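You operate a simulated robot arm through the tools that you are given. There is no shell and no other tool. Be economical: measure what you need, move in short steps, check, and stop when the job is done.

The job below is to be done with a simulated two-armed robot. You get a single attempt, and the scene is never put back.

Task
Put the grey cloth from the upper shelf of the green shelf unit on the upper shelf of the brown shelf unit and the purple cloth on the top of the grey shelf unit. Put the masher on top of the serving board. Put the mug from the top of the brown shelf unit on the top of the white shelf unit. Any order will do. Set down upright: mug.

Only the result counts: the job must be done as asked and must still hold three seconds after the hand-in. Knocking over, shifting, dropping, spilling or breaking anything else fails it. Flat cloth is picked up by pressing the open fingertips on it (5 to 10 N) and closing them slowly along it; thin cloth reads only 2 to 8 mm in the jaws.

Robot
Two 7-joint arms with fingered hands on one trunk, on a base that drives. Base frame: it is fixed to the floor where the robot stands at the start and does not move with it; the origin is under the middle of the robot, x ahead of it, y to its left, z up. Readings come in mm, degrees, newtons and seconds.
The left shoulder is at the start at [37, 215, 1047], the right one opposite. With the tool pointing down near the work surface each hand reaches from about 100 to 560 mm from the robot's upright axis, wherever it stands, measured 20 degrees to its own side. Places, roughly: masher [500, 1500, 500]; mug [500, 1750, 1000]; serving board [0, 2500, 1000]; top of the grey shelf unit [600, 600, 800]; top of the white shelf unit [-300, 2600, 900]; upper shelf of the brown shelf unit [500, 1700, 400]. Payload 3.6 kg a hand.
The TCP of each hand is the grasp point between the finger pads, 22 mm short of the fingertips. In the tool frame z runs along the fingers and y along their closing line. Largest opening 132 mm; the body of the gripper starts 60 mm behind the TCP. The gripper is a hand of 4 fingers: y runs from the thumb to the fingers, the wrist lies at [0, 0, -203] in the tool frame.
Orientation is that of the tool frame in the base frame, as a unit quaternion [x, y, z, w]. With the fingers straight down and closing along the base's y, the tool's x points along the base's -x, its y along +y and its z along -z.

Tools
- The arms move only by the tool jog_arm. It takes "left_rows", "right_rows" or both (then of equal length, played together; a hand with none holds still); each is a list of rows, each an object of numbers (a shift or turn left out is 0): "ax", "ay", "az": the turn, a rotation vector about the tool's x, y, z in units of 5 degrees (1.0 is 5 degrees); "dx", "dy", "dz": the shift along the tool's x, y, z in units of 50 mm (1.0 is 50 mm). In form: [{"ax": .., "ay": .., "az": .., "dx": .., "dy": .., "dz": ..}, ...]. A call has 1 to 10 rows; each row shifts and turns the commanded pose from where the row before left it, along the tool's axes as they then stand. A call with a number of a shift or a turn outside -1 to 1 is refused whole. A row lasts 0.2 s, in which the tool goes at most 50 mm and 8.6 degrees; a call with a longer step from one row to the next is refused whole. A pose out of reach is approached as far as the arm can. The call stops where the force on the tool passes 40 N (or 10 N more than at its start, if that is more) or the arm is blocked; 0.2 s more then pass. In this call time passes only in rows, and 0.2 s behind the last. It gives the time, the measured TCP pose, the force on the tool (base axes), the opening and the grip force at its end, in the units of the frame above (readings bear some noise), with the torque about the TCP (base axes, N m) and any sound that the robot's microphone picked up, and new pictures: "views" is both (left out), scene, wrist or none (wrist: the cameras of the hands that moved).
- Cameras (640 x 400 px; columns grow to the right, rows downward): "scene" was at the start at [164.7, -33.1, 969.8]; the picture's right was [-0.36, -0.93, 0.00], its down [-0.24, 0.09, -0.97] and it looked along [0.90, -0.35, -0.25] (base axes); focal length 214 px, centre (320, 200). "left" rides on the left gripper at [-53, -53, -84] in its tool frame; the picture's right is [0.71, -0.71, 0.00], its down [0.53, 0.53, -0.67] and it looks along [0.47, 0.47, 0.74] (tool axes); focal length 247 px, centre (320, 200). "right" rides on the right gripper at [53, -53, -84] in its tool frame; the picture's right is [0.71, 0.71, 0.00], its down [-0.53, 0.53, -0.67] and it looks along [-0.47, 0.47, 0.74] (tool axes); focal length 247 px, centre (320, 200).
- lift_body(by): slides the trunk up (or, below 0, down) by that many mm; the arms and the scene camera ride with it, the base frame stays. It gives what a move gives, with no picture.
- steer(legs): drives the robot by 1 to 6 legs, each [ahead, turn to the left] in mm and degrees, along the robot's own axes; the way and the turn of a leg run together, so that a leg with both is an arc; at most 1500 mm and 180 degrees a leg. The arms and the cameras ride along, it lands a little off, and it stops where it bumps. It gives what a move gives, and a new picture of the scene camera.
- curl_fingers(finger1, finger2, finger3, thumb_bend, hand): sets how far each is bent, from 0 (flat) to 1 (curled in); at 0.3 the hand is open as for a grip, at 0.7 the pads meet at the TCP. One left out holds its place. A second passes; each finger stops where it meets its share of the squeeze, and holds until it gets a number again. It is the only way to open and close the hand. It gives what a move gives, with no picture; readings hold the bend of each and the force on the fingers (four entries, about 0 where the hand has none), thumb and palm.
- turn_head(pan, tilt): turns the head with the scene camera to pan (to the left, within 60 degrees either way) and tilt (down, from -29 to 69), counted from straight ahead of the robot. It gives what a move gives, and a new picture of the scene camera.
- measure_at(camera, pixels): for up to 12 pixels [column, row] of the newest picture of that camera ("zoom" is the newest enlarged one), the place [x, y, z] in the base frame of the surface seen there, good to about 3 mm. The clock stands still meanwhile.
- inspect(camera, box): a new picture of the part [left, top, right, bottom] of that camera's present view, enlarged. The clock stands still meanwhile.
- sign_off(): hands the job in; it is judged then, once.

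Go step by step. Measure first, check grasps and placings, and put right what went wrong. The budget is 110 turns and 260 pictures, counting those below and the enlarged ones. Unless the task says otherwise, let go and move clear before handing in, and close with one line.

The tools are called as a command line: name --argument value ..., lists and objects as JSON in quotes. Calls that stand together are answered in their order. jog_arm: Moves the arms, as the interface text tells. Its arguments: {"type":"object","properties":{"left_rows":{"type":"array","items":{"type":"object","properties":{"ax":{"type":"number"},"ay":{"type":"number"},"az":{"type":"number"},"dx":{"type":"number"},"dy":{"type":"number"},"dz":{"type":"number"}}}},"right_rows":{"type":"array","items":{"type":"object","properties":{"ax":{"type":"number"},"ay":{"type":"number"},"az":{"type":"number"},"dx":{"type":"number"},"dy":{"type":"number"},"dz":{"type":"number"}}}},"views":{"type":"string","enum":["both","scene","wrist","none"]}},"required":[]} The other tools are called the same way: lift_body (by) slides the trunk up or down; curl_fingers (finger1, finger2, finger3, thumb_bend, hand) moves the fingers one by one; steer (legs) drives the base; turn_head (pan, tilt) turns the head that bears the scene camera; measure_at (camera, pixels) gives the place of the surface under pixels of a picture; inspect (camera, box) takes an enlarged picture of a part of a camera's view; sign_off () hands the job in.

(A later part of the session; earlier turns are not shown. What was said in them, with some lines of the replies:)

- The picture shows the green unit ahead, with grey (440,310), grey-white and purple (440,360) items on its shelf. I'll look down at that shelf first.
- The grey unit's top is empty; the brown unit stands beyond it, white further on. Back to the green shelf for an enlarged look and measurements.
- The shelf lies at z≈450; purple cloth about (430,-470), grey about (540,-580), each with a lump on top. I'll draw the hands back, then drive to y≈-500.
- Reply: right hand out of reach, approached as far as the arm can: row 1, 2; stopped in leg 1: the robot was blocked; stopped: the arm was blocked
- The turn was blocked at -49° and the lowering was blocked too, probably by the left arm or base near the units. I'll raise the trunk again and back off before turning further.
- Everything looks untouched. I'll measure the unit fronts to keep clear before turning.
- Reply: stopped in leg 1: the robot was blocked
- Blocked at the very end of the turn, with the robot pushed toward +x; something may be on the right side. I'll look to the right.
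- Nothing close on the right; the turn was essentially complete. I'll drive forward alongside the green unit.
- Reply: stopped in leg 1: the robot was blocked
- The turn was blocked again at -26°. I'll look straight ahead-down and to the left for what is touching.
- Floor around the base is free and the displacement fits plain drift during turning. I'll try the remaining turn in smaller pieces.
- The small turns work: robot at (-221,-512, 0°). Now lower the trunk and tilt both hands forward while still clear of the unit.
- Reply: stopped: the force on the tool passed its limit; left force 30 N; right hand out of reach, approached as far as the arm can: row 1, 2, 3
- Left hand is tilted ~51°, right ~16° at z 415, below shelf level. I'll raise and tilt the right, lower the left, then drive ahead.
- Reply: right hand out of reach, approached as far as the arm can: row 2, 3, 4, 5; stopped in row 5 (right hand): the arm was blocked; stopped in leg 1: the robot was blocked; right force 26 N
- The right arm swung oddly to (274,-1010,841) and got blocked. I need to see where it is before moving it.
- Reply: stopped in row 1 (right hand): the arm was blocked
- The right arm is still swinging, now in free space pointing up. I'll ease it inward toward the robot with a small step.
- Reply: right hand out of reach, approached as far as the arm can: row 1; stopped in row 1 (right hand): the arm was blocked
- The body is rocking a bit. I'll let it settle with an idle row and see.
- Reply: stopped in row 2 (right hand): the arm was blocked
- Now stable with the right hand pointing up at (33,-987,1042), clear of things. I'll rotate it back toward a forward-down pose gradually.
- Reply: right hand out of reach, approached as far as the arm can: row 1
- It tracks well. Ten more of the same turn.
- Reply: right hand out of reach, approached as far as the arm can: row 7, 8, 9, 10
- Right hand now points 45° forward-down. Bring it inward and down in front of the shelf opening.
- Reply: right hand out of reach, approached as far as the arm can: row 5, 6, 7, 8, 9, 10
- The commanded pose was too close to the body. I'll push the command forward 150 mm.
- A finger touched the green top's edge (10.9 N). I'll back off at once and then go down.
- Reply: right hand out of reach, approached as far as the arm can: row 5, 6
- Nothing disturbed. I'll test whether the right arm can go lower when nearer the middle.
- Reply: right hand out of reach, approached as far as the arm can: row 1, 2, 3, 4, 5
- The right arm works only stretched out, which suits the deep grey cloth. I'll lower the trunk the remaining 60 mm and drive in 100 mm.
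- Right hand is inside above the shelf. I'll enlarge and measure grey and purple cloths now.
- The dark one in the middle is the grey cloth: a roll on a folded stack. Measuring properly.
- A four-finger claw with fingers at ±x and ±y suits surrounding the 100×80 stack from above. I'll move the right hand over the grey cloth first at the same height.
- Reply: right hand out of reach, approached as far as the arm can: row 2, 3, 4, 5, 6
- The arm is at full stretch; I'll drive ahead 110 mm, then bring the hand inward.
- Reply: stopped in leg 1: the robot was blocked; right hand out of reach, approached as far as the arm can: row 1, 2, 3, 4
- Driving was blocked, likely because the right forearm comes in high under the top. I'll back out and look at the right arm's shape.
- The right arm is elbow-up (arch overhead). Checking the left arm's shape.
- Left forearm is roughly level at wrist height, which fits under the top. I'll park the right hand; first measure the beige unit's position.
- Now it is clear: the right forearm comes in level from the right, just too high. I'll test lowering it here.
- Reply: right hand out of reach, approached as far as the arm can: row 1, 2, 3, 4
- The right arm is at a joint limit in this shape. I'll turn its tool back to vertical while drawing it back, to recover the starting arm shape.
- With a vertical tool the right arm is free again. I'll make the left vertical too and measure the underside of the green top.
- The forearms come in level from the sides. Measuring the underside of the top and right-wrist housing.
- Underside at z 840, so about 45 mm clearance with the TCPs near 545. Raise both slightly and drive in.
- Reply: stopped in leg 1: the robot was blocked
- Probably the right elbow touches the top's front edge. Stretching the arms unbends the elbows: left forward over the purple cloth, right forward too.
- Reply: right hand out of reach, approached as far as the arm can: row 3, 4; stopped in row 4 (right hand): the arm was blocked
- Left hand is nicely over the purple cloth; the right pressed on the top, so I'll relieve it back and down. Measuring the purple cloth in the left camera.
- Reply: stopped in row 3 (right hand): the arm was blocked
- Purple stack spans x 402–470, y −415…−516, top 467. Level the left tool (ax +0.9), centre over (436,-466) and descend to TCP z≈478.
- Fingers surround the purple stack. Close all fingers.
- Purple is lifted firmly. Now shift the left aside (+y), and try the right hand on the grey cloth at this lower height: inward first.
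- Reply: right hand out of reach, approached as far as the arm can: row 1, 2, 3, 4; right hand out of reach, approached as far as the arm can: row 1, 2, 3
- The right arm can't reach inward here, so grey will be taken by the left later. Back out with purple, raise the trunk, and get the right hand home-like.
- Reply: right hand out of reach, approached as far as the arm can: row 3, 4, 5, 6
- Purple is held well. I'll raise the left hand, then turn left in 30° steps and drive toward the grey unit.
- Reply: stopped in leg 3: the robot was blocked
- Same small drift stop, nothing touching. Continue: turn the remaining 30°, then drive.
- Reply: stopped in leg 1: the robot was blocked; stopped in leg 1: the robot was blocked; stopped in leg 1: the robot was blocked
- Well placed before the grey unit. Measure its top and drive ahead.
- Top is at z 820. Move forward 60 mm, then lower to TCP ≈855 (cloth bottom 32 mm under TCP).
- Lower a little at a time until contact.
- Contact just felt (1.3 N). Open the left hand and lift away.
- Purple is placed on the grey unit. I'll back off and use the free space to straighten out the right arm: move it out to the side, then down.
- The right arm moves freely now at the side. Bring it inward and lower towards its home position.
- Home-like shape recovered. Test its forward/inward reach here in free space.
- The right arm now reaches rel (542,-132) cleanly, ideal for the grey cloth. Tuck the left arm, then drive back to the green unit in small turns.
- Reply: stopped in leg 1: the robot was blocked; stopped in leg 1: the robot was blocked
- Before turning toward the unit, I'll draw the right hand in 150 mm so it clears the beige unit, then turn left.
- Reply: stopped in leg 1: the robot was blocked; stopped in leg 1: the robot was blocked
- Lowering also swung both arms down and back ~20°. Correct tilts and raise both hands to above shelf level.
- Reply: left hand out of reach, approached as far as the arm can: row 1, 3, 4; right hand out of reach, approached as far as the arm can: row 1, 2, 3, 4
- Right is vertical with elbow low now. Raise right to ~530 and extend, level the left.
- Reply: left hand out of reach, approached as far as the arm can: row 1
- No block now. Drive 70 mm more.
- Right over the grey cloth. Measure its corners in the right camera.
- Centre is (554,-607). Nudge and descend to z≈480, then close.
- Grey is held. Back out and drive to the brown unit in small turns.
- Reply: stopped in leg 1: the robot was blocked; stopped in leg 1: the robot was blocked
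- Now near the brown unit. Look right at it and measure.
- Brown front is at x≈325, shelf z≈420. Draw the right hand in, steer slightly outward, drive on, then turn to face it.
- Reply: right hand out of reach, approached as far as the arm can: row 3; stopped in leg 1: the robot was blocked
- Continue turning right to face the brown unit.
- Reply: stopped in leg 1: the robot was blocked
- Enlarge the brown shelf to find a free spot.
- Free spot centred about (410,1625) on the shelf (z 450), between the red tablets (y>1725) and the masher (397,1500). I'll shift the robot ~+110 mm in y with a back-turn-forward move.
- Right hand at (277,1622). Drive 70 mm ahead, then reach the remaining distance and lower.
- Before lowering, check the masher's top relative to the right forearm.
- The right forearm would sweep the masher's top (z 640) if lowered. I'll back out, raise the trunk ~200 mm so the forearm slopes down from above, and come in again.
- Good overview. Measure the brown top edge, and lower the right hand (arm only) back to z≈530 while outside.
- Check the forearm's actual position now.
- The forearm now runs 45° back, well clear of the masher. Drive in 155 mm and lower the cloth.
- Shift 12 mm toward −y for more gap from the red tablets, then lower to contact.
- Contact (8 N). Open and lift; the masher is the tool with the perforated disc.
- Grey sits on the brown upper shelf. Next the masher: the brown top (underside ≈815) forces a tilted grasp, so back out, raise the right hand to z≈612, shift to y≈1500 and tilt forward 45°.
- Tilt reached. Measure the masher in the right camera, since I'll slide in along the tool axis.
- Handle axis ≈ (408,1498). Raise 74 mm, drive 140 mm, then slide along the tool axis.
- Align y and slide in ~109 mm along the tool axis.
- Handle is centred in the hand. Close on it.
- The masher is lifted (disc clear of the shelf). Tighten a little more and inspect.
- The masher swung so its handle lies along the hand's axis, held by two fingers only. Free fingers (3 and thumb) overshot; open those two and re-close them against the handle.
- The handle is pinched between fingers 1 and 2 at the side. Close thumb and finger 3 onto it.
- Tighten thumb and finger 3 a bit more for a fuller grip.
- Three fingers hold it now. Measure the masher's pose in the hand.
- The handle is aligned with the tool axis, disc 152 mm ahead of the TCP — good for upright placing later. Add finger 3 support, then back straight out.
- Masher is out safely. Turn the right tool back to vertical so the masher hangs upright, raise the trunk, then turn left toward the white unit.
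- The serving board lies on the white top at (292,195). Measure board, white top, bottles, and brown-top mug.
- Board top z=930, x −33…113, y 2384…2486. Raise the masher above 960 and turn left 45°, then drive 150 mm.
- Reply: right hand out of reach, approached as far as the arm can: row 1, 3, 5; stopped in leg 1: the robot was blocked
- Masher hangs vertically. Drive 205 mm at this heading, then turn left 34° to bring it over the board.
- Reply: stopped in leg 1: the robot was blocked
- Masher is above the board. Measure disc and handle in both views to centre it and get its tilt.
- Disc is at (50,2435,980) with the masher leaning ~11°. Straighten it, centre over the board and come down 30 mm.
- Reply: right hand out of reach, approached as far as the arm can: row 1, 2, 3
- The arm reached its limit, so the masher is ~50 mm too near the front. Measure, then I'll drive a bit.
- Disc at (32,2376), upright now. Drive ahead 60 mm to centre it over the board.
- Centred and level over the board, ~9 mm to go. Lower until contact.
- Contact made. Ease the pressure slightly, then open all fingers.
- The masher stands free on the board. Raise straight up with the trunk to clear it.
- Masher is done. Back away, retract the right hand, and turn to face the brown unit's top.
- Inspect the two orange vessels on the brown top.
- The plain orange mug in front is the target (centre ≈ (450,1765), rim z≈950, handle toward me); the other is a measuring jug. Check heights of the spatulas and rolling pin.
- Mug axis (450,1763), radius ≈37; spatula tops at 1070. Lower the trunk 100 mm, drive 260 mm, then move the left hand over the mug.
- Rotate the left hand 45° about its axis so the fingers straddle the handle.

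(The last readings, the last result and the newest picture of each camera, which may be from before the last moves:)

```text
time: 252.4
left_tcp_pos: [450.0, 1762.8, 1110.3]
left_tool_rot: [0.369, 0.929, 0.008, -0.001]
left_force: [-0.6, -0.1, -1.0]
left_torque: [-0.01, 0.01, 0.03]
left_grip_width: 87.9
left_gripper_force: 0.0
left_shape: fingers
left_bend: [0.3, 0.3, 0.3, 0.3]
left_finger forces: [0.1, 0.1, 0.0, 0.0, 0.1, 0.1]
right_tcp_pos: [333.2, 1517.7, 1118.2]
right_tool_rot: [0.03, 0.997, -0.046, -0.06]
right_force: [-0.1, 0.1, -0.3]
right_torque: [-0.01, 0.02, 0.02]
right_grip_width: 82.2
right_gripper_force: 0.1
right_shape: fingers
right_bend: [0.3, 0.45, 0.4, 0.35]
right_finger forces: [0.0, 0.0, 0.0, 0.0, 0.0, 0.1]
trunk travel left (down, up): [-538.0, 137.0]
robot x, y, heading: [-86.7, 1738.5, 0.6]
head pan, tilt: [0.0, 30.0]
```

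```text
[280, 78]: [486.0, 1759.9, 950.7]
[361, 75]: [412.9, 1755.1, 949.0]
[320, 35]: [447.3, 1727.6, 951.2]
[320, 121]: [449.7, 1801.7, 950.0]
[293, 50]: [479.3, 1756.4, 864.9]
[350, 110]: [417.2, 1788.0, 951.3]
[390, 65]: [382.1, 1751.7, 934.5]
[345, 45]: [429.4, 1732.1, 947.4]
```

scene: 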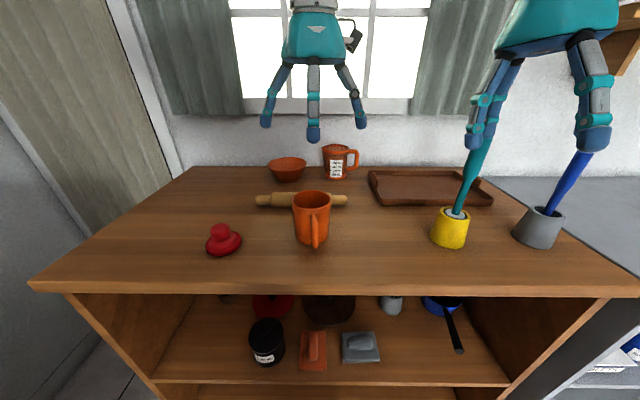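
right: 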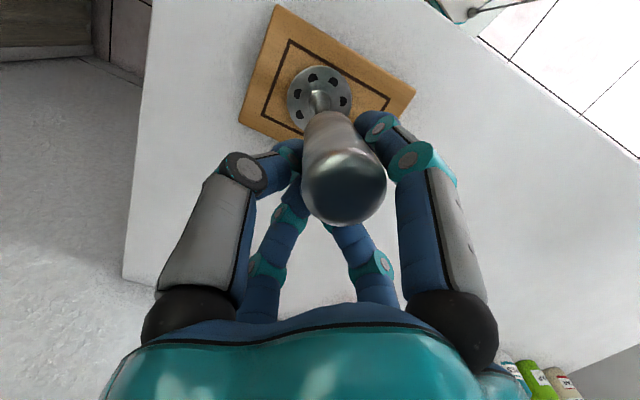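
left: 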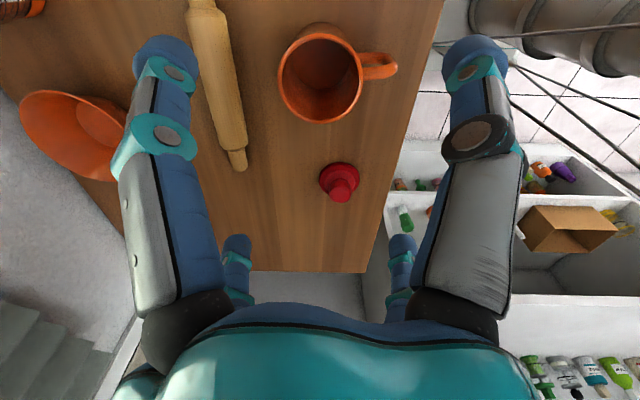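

Mug centre (450,1764) lines up. Descend to z≈912.

jog_arm --left_rows '[{"dz": 0.8}, {"dz": 0.8}, {"dz": 0.8}, {"dz": 0.4}]' --views "none"

jog_arm --left_rows '[{"dz": 0.4}, {"dz": 0.4}, {"dz": 0.3}]' --views "both"

```text
time: 253.4
left_tcp_pos: [452.5, 1765.2, 970.7]
left_tool_rot: [0.369, 0.929, 0.009, -0.001]
left_force: [0.2, 0.6, 0.0]
left_torque: [-0.03, 0.0, 0.01]
left_grip_width: 87.8
left_gripper_force: 0.2
left_shape: fingers
left_bend: [0.3, 0.3, 0.3, 0.3]
left_finger forces: [0.1, 0.0, 0.0, 0.0, 0.0, 0.0]
right_tcp_pos: [333.5, 1517.4, 1119.3]
right_tool_rot: [0.031, 0.997, -0.045, -0.061]
right_force: [0.1, 0.5, 0.0]
right_torque: [0.0, 0.0, 0.0]
right_grip_width: 82.2
right_gripper_force: 0.1
right_shape: fingers
right_bend: [0.3, 0.45, 0.4, 0.35]
right_finger forces: [0.0, 0.1, 0.0, 0.0, 0.0, 0.0]
trunk travel left (down, up): [-538.0, 137.0]
robot x, y, heading: [-84.2, 1743.3, 0.7]
head pan, tilt: [0.0, 30.0]
```

```text
time: 254.2
left_tcp_pos: [452.4, 1767.7, 916.1]
left_tool_rot: [0.368, 0.93, 0.008, -0.002]
left_force: [-0.5, 0.8, -0.4]
left_torque: [-0.03, 0.02, -0.02]
left_grip_width: 87.7
left_gripper_force: 0.1
left_shape: fingers
left_bend: [0.3, 0.3, 0.3, 0.3]
left_finger forces: [0.1, 0.0, 0.1, 0.0, 0.0, 0.0]
right_tcp_pos: [332.6, 1516.3, 1118.8]
right_tool_rot: [0.031, 0.997, -0.044, -0.061]
right_force: [0.3, -0.1, 0.4]
right_torque: [-0.01, 0.03, 0.04]
right_grip_width: 82.1
right_gripper_force: 0.1
right_shape: fingers
right_bend: [0.3, 0.45, 0.4, 0.35]
right_finger forces: [0.1, 0.1, 0.0, 0.0, 0.0, 0.1]
trunk travel left (down, up): [-538.0, 137.0]
robot x, y, heading: [-89.1, 1744.0, 0.5]
head pan, tilt: [0.0, 30.0]
```

scene: 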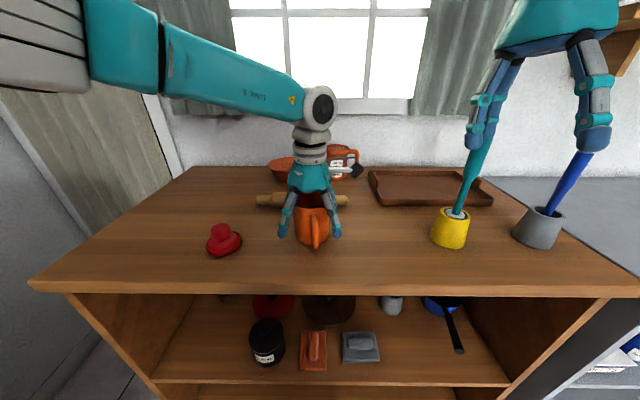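
left: 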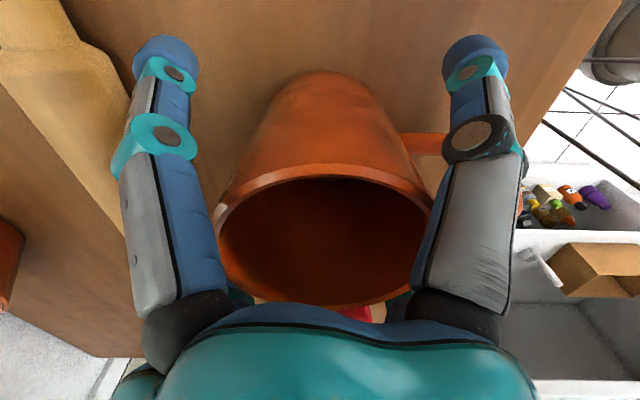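

Mug is within the fingers, handle between two of them. Close.

curl_fingers --hand "left" --finger1 0.45 --finger2 0.45 --finger3 0.45 --thumb_bend 0.45

curl_fingers --hand "left" --finger1 0.7 --finger2 0.7 --finger3 0.7 --thumb_bend 0.7

jog_arm --left_rows '[{"dz": -0.3}, {"dz": -0.5}]' --views "both"

```text
time: 255.2
left_tcp_pos: [454.0, 1767.6, 916.8]
left_tool_rot: [0.369, 0.929, 0.008, -0.002]
left_force: [0.5, -0.9, 1.1]
left_torque: [0.02, -0.01, -0.01]
left_grip_width: 54.4
left_gripper_force: 2.7
left_shape: fingers
left_bend: [0.44, 0.44, 0.44, 0.45]
left_finger forces: [1.4, 0.8, 1.2, 0.0, 2.0, 0.0]
right_tcp_pos: [333.5, 1517.9, 1117.6]
right_tool_rot: [0.031, 0.997, -0.046, -0.061]
right_force: [-0.1, -0.6, -0.6]
right_torque: [-0.01, -0.01, -0.01]
right_grip_width: 82.1
right_gripper_force: 0.2
right_shape: fingers
right_bend: [0.3, 0.45, 0.4, 0.35]
right_finger forces: [0.0, 0.0, 0.1, 0.1, 0.1, 0.0]
trunk travel left (down, up): [-538.0, 137.0]
robot x, y, heading: [-85.0, 1743.6, 0.4]
head pan, tilt: [0.0, 30.0]
```

```text
time: 256.2
left_tcp_pos: [451.7, 1767.7, 917.1]
left_tool_rot: [0.369, 0.929, 0.008, -0.001]
left_force: [-1.0, -1.2, 2.6]
left_torque: [-0.17, 0.12, 0.0]
left_grip_width: 44.5
left_gripper_force: 26.9
left_shape: fingers
left_bend: [0.47, 0.46, 0.47, 0.54]
left_finger forces: [9.0, 11.3, 11.7, 0.1, 21.5, 0.0]
right_tcp_pos: [333.8, 1518.5, 1119.5]
right_tool_rot: [0.03, 0.997, -0.045, -0.061]
right_force: [0.8, 0.2, -0.5]
right_torque: [0.0, 0.06, -0.01]
right_grip_width: 82.3
right_gripper_force: 0.0
right_shape: fingers
right_bend: [0.3, 0.45, 0.4, 0.35]
right_finger forces: [0.1, 0.1, 0.0, 0.0, 0.0, 0.0]
trunk travel left (down, up): [-538.0, 137.0]
robot x, y, heading: [-88.0, 1740.7, 0.6]
head pan, tilt: [0.0, 30.0]
```

```text
time: 256.8
left_tcp_pos: [452.2, 1767.9, 955.4]
left_tool_rot: [0.369, 0.929, 0.008, -0.003]
left_force: [0.6, -0.8, -3.0]
left_torque: [0.0, -0.01, 0.01]
left_grip_width: 44.0
left_gripper_force: 25.9
left_shape: fingers
left_bend: [0.47, 0.45, 0.47, 0.54]
left_finger forces: [8.4, 11.4, 11.7, 0.0, 20.6, 0.0]
right_tcp_pos: [334.3, 1518.2, 1119.2]
right_tool_rot: [0.031, 0.997, -0.045, -0.06]
right_force: [-0.3, 0.9, -0.1]
right_torque: [0.0, -0.02, -0.03]
right_grip_width: 82.3
right_gripper_force: 0.0
right_shape: fingers
right_bend: [0.3, 0.45, 0.4, 0.35]
right_finger forces: [0.0, 0.0, 0.0, 0.0, 0.0, 0.0]
trunk travel left (down, up): [-538.0, 137.0]
robot x, y, heading: [-85.2, 1743.2, 0.5]
head pan, tilt: [0.0, 30.0]
```

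scene: 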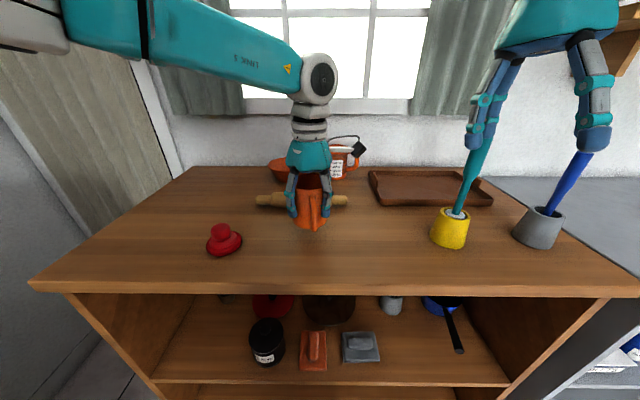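
left: 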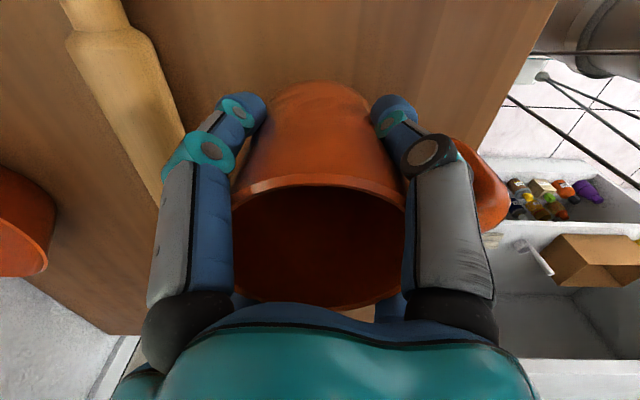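

Mug held firmly and level. Raise it, back out, and turn left toward the white unit.

jog_arm --left_rows '[{"dz": -0.7}, {"dz": -0.7}]' --views "none"

steer --legs '[[-290, 0]]'

steer --legs '[[0, 45]]'

steer --legs '[[0, 44]]'

```text
time: 257.4
left_tcp_pos: [453.8, 1768.2, 1022.1]
left_tool_rot: [0.368, 0.93, 0.008, -0.001]
left_force: [0.2, 0.3, -0.7]
left_torque: [0.01, 0.01, 0.0]
left_grip_width: 44.0
left_gripper_force: 26.2
left_shape: fingers
left_bend: [0.47, 0.45, 0.47, 0.54]
left_finger forces: [8.4, 11.3, 11.6, 0.1, 20.4, 0.0]
right_tcp_pos: [334.2, 1518.1, 1119.4]
right_tool_rot: [0.031, 0.997, -0.045, -0.061]
right_force: [-0.7, 0.0, -0.1]
right_torque: [0.02, -0.02, 0.03]
right_grip_width: 82.3
right_gripper_force: 0.0
right_shape: fingers
right_bend: [0.3, 0.45, 0.4, 0.35]
right_finger forces: [0.0, 0.0, 0.0, 0.0, 0.0, 0.0]
trunk travel left (down, up): [-538.0, 137.0]
robot x, y, heading: [-85.1, 1744.0, 0.2]
head pan, tilt: [0.0, 30.0]
```

```text
time: 259.4
left_tcp_pos: [156.2, 1763.5, 1022.6]
left_tool_rot: [0.372, 0.928, 0.009, -0.001]
left_force: [-0.1, 0.2, -1.7]
left_torque: [-0.01, -0.03, 0.0]
left_grip_width: 44.2
left_gripper_force: 26.0
left_shape: fingers
left_bend: [0.47, 0.45, 0.47, 0.54]
left_finger forces: [8.3, 11.4, 11.4, 0.1, 20.4, 0.0]
right_tcp_pos: [34.7, 1513.3, 1119.7]
right_tool_rot: [0.034, 0.997, -0.044, -0.061]
right_force: [0.6, -0.4, 0.3]
right_torque: [0.02, -0.03, 0.01]
right_grip_width: 82.2
right_gripper_force: 0.0
right_shape: fingers
right_bend: [0.3, 0.45, 0.4, 0.35]
right_finger forces: [0.0, 0.1, 0.0, 0.1, 0.0, 0.0]
trunk travel left (down, up): [-538.0, 137.0]
robot x, y, heading: [-380.0, 1744.8, 0.2]
head pan, tilt: [0.0, 30.0]
```

scene: 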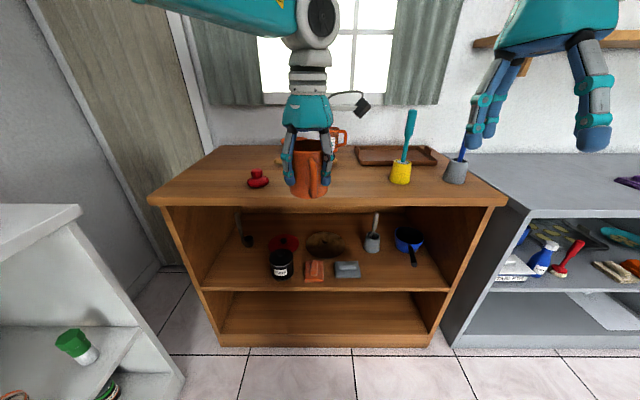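

```text
time: 262.2
left_tcp_pos: [-13.9, 2137.5, 1025.0]
left_tool_rot: [-0.006, 1.0, 0.005, -0.003]
left_force: [-0.5, 0.7, -1.5]
left_torque: [-0.02, -0.01, -0.03]
left_grip_width: 43.7
left_gripper_force: 24.0
left_shape: fingers
left_bend: [0.47, 0.45, 0.47, 0.54]
left_finger forces: [7.6, 11.3, 10.6, 0.0, 19.0, 0.0]
right_tcp_pos: [72.4, 1874.3, 1121.7]
right_tool_rot: [-0.345, 0.935, -0.066, -0.039]
right_force: [0.6, 0.0, 0.2]
right_torque: [-0.06, -0.05, 0.01]
right_grip_width: 82.2
right_gripper_force: 0.1
right_shape: fingers
right_bend: [0.3, 0.45, 0.4, 0.35]
right_finger forces: [0.0, 0.0, 0.0, 0.1, 0.0, 0.0]
trunk travel left (down, up): [-538.0, 137.0]
robot x, y, heading: [-358.2, 1714.3, 44.2]
head pan, tilt: [0.0, 30.0]
stopped in leg 1: the robot was blocked; the commanded pose is now the measured one
```

scene: 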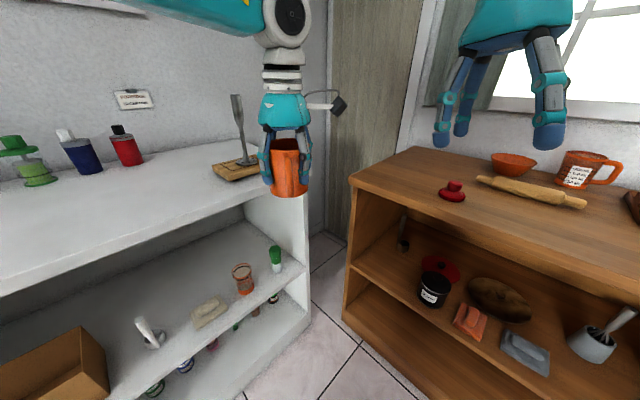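

```text
time: 264.6
left_tcp_pos: [-387.5, 2259.8, 1024.7]
left_tool_rot: [-0.371, 0.929, 0.005, -0.007]
left_force: [0.2, 0.1, -1.9]
left_torque: [0.0, -0.03, -0.01]
left_grip_width: 43.3
left_gripper_force: 22.9
left_shape: fingers
left_bend: [0.47, 0.45, 0.47, 0.54]
left_finger forces: [7.4, 11.7, 9.8, 0.0, 17.7, 0.1]
right_tcp_pos: [-147.0, 2125.8, 1121.4]
right_tool_rot: [-0.663, 0.745, -0.076, -0.013]
right_force: [0.0, 0.0, 0.4]
right_torque: [0.02, 0.0, -0.01]
right_grip_width: 82.2
right_gripper_force: 0.0
right_shape: fingers
right_bend: [0.3, 0.45, 0.4, 0.35]
right_finger forces: [0.1, 0.0, 0.0, 0.1, 0.1, 0.0]
trunk travel left (down, up): [-538.0, 137.0]
robot x, y, heading: [-317.7, 1715.0, 86.9]
head pan, tilt: [0.0, 30.0]
```

scene: 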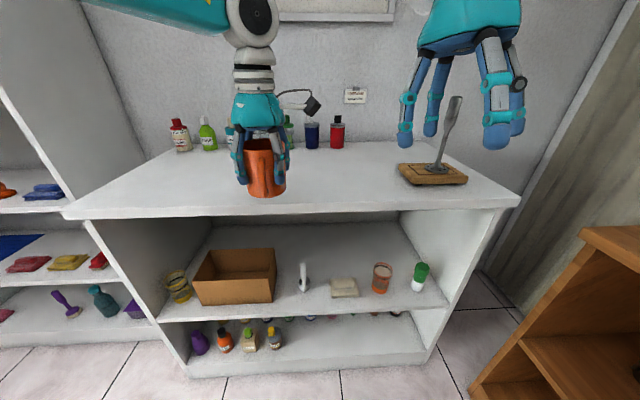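

Drive ahead 170 mm so the mug is over the white top.

steer --legs '[[170, 0]]'

jog_arm --left_rows '[{"dz": 0.4}, {"dz": 0.4}, {"dz": 0.3}]' --views "scene"

inspect --camera "scene" --box '[180, 60, 340, 260]'

```text
time: 266.0
left_tcp_pos: [-379.7, 2429.9, 1025.1]
left_tool_rot: [-0.369, 0.929, 0.005, -0.007]
left_force: [-0.5, 0.4, -2.5]
left_torque: [0.01, 0.0, -0.04]
left_grip_width: 43.1
left_gripper_force: 22.9
left_shape: fingers
left_bend: [0.47, 0.45, 0.47, 0.54]
left_finger forces: [7.4, 11.3, 10.0, 0.0, 17.9, 0.0]
right_tcp_pos: [-138.3, 2298.4, 1119.2]
right_tool_rot: [-0.663, 0.745, -0.076, -0.013]
right_force: [0.2, 1.1, -0.3]
right_torque: [-0.01, 0.0, -0.02]
right_grip_width: 82.4
right_gripper_force: 0.1
right_shape: fingers
right_bend: [0.3, 0.45, 0.4, 0.35]
right_finger forces: [0.0, 0.0, 0.1, 0.0, 0.0, 0.0]
trunk travel left (down, up): [-538.0, 137.0]
robot x, y, heading: [-309.1, 1886.1, 87.0]
head pan, tilt: [0.0, 30.0]
```

scene: 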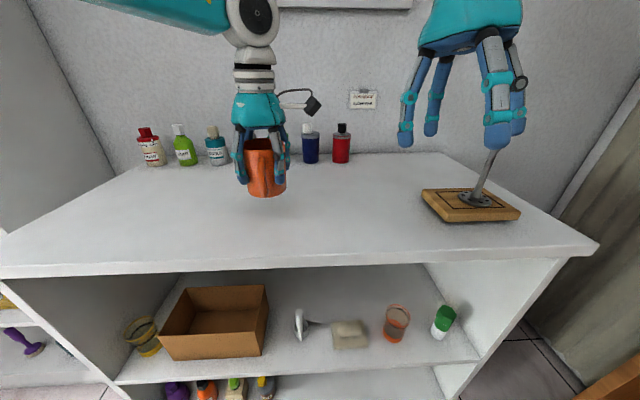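

```text
time: 266.8
left_tcp_pos: [-379.6, 2430.3, 972.5]
left_tool_rot: [-0.37, 0.929, 0.006, -0.006]
left_force: [-0.3, 0.2, -1.5]
left_torque: [0.0, -0.01, 0.04]
left_grip_width: 43.1
left_gripper_force: 23.3
left_shape: fingers
left_bend: [0.47, 0.45, 0.47, 0.54]
left_finger forces: [7.4, 11.4, 10.0, 0.0, 17.8, 0.0]
right_tcp_pos: [-136.9, 2296.5, 1120.9]
right_tool_rot: [-0.663, 0.745, -0.074, -0.013]
right_force: [0.2, 0.0, 0.9]
right_torque: [-0.02, 0.0, 0.01]
right_grip_width: 82.2
right_gripper_force: 0.0
right_shape: fingers
right_bend: [0.3, 0.45, 0.4, 0.35]
right_finger forces: [0.0, 0.0, 0.0, 0.0, 0.1, 0.1]
trunk travel left (down, up): [-538.0, 137.0]
robot x, y, heading: [-308.1, 1882.0, 86.6]
head pan, tilt: [0.0, 30.0]
```

scene: 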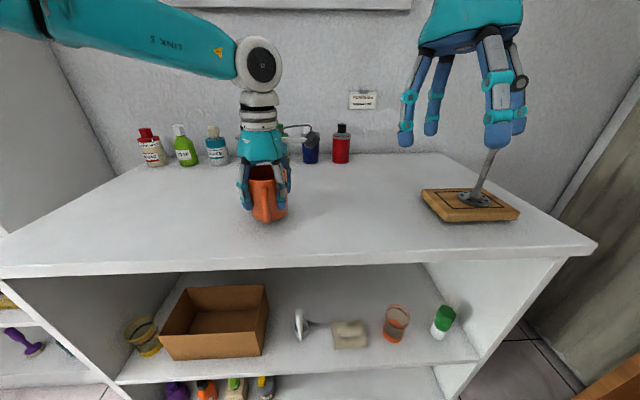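

```text
2.00 times, centred on (260, 160) of scene
```

zoom: 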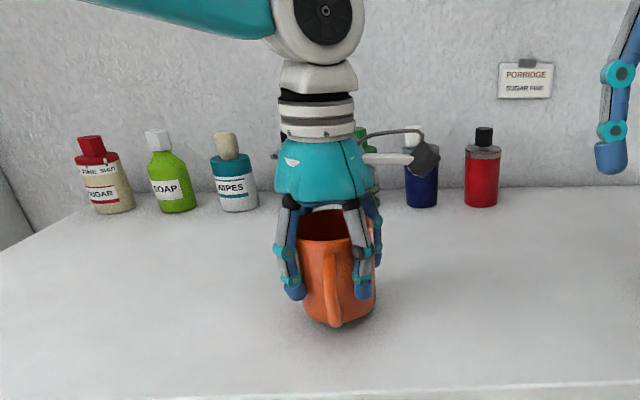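

Mug bottom ≈915, ~15 mm above the top. Lower to contact.

jog_arm --left_rows '[{"dz": 0.16}, {"dz": 0.1}]' --views "none"

jog_arm --left_rows '[{"dz": 0.06}]' --views "none"

```text
time: 267.4
left_tcp_pos: [-378.4, 2430.7, 958.5]
left_tool_rot: [-0.369, 0.929, 0.006, -0.006]
left_force: [-0.4, 0.6, -2.2]
left_torque: [-0.01, -0.03, 0.02]
left_grip_width: 43.1
left_gripper_force: 23.2
left_shape: fingers
left_bend: [0.47, 0.45, 0.47, 0.54]
left_finger forces: [7.4, 11.4, 9.9, 0.1, 17.8, 0.1]
right_tcp_pos: [-136.9, 2296.1, 1121.9]
right_tool_rot: [-0.663, 0.745, -0.075, -0.013]
right_force: [-0.3, 0.6, 0.1]
right_torque: [0.01, -0.01, 0.01]
right_grip_width: 82.3
right_gripper_force: 0.2
right_shape: fingers
right_bend: [0.3, 0.45, 0.4, 0.35]
right_finger forces: [0.0, 0.1, 0.1, 0.1, 0.1, 0.1]
trunk travel left (down, up): [-538.0, 137.0]
robot x, y, heading: [-311.0, 1885.3, 86.7]
head pan, tilt: [0.0, 30.0]
```

```text
time: 267.8
left_tcp_pos: [-380.6, 2428.9, 956.9]
left_tool_rot: [-0.369, 0.929, 0.006, -0.005]
left_force: [0.4, 1.8, 4.5]
left_torque: [-0.09, -0.12, 0.03]
left_grip_width: 43.1
left_gripper_force: 23.8
left_shape: fingers
left_bend: [0.47, 0.45, 0.47, 0.54]
left_finger forces: [7.7, 12.3, 10.2, 0.0, 17.9, 0.0]
right_tcp_pos: [-136.4, 2294.8, 1121.7]
right_tool_rot: [-0.663, 0.745, -0.075, -0.013]
right_force: [-0.5, -0.1, -0.9]
right_torque: [0.01, 0.0, -0.01]
right_grip_width: 82.1
right_gripper_force: 0.1
right_shape: fingers
right_bend: [0.3, 0.45, 0.4, 0.35]
right_finger forces: [0.0, 0.0, 0.0, 0.0, 0.0, 0.0]
trunk travel left (down, up): [-538.0, 137.0]
robot x, y, heading: [-311.9, 1885.4, 87.1]
head pan, tilt: [0.0, 30.0]
```

Contact (≈6 N). Open the hand in two steps and rise with the trunk.

curl_fingers --hand "left" --finger1 0.42 --finger2 0.42 --finger3 0.42 --thumb_bend 0.42

curl_fingers --hand "left" --finger1 0.3 --finger2 0.3 --finger3 0.3 --thumb_bend 0.3

lift_body --by 130

turn_head --pan 5 --tilt 30

```text
time: 268.8
left_tcp_pos: [-381.5, 2430.5, 955.1]
left_tool_rot: [-0.37, 0.929, 0.005, -0.005]
left_force: [-0.7, 1.4, 1.4]
left_torque: [-0.01, 0.01, 0.0]
left_grip_width: 59.6
left_gripper_force: 1.3
left_shape: fingers
left_bend: [0.42, 0.42, 0.42, 0.42]
left_finger forces: [0.2, 1.5, 0.0, 0.0, 0.0, 0.0]
right_tcp_pos: [-137.3, 2295.4, 1120.9]
right_tool_rot: [-0.663, 0.745, -0.075, -0.013]
right_force: [0.4, 0.3, -0.5]
right_torque: [-0.02, -0.03, 0.0]
right_grip_width: 82.1
right_gripper_force: 0.1
right_shape: fingers
right_bend: [0.3, 0.45, 0.4, 0.35]
right_finger forces: [0.0, 0.1, 0.0, 0.0, 0.0, 0.1]
trunk travel left (down, up): [-538.0, 137.0]
robot x, y, heading: [-309.7, 1885.7, 86.7]
head pan, tilt: [0.0, 30.0]
```

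```text
time: 269.8
left_tcp_pos: [-379.9, 2429.9, 955.5]
left_tool_rot: [-0.37, 0.929, 0.005, -0.005]
left_force: [-0.1, 0.1, 0.7]
left_torque: [-0.01, -0.01, -0.01]
left_grip_width: 87.2
left_gripper_force: 0.1
left_shape: fingers
left_bend: [0.3, 0.3, 0.3, 0.3]
left_finger forces: [0.0, 0.0, 0.0, 0.0, 0.0, 0.1]
right_tcp_pos: [-137.3, 2296.0, 1123.0]
right_tool_rot: [-0.663, 0.745, -0.075, -0.012]
right_force: [-0.1, 0.0, 0.2]
right_torque: [0.0, -0.02, 0.01]
right_grip_width: 82.4
right_gripper_force: 0.1
right_shape: fingers
right_bend: [0.3, 0.45, 0.4, 0.35]
right_finger forces: [0.0, 0.0, 0.0, 0.0, 0.0, 0.0]
trunk travel left (down, up): [-538.0, 137.0]
robot x, y, heading: [-309.2, 1885.7, 86.7]
head pan, tilt: [0.0, 30.0]
```

```text
time: 271.4
left_tcp_pos: [-380.8, 2429.3, 1084.8]
left_tool_rot: [-0.369, 0.929, 0.005, -0.005]
left_force: [-0.7, 1.0, -0.7]
left_torque: [-0.01, 0.01, -0.01]
left_grip_width: 87.3
left_gripper_force: 0.0
left_shape: fingers
left_bend: [0.3, 0.3, 0.3, 0.3]
left_finger forces: [0.0, 0.1, 0.1, 0.0, 0.1, 0.0]
right_tcp_pos: [-137.3, 2296.2, 1251.0]
right_tool_rot: [-0.663, 0.745, -0.075, -0.013]
right_force: [0.1, -0.1, 0.4]
right_torque: [-0.02, -0.03, -0.02]
right_grip_width: 82.2
right_gripper_force: 0.1
right_shape: fingers
right_bend: [0.3, 0.45, 0.4, 0.35]
right_finger forces: [0.0, 0.1, 0.0, 0.0, 0.0, 0.0]
trunk travel left (down, up): [-668.0, 7.0]
robot x, y, heading: [-306.2, 1885.4, 86.4]
head pan, tilt: [0.0, 30.0]
```

```text
time: 272.1
left_tcp_pos: [-380.5, 2429.5, 1083.9]
left_tool_rot: [-0.37, 0.929, 0.006, -0.006]
left_force: [-0.8, -0.2, 0.0]
left_torque: [-0.03, 0.01, 0.03]
left_grip_width: 87.5
left_gripper_force: 0.0
left_shape: fingers
left_bend: [0.3, 0.3, 0.3, 0.3]
left_finger forces: [0.0, 0.0, 0.0, 0.0, 0.0, 0.0]
right_tcp_pos: [-138.0, 2296.6, 1252.4]
right_tool_rot: [-0.663, 0.745, -0.075, -0.013]
right_force: [0.0, 0.6, 0.0]
right_torque: [0.01, 0.0, 0.0]
right_grip_width: 82.0
right_gripper_force: 0.1
right_shape: fingers
right_bend: [0.3, 0.45, 0.4, 0.35]
right_finger forces: [0.0, 0.1, 0.0, 0.0, 0.1, 0.1]
trunk travel left (down, up): [-668.0, 7.0]
robot x, y, heading: [-305.6, 1883.7, 87.0]
head pan, tilt: [5.0, 30.0]
5 turns are left
```

scene: 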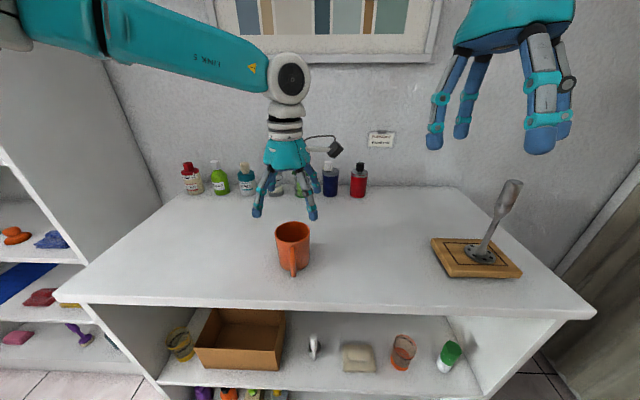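

The mug stands upright, the masher stands on the board, and the hands are clear (fingertips 1062 vs rim 990). Back off for a final check.

steer --legs '[[-200, 0]]'

```text
time: 273.7
left_tcp_pos: [-391.7, 2221.9, 1086.4]
left_tool_rot: [-0.37, 0.929, 0.006, -0.005]
left_force: [-0.6, -0.2, 0.2]
left_torque: [0.03, -0.02, -0.01]
left_grip_width: 87.4
left_gripper_force: 0.1
left_shape: fingers
left_bend: [0.3, 0.3, 0.3, 0.3]
left_finger forces: [0.0, 0.0, 0.1, 0.0, 0.0, 0.0]
right_tcp_pos: [-148.9, 2087.9, 1252.3]
right_tool_rot: [-0.663, 0.745, -0.075, -0.013]
right_force: [-0.4, -0.4, -0.2]
right_torque: [-0.02, 0.05, 0.01]
right_grip_width: 82.2
right_gripper_force: 0.0
right_shape: fingers
right_bend: [0.3, 0.45, 0.4, 0.35]
right_finger forces: [0.1, 0.0, 0.1, 0.0, 0.0, 0.0]
trunk travel left (down, up): [-668.0, 7.0]
robot x, y, heading: [-319.0, 1680.4, 86.8]
head pan, tilt: [5.0, 30.0]
4 turns are left
```

scene: 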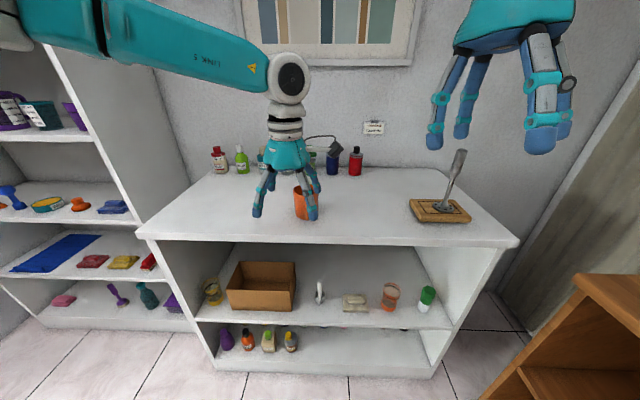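

The mug is upright on the white top and the masher is on the board. Both cloths were seen in place earlier, and both hands are empty and clear, so I'm handing in.

sign_off

```text
The job is handed in.
```

All four items are where you asked: the grey cloth is on the brown unit's upper shelf, the purple cloth is on the grey unit's top, the masher is on the serving board, and the mug is upright on the white unit's top. I saw nothing else moved or knocked over, though early on one arm bumped the green unit's top and the robot was stopped several times while turning.
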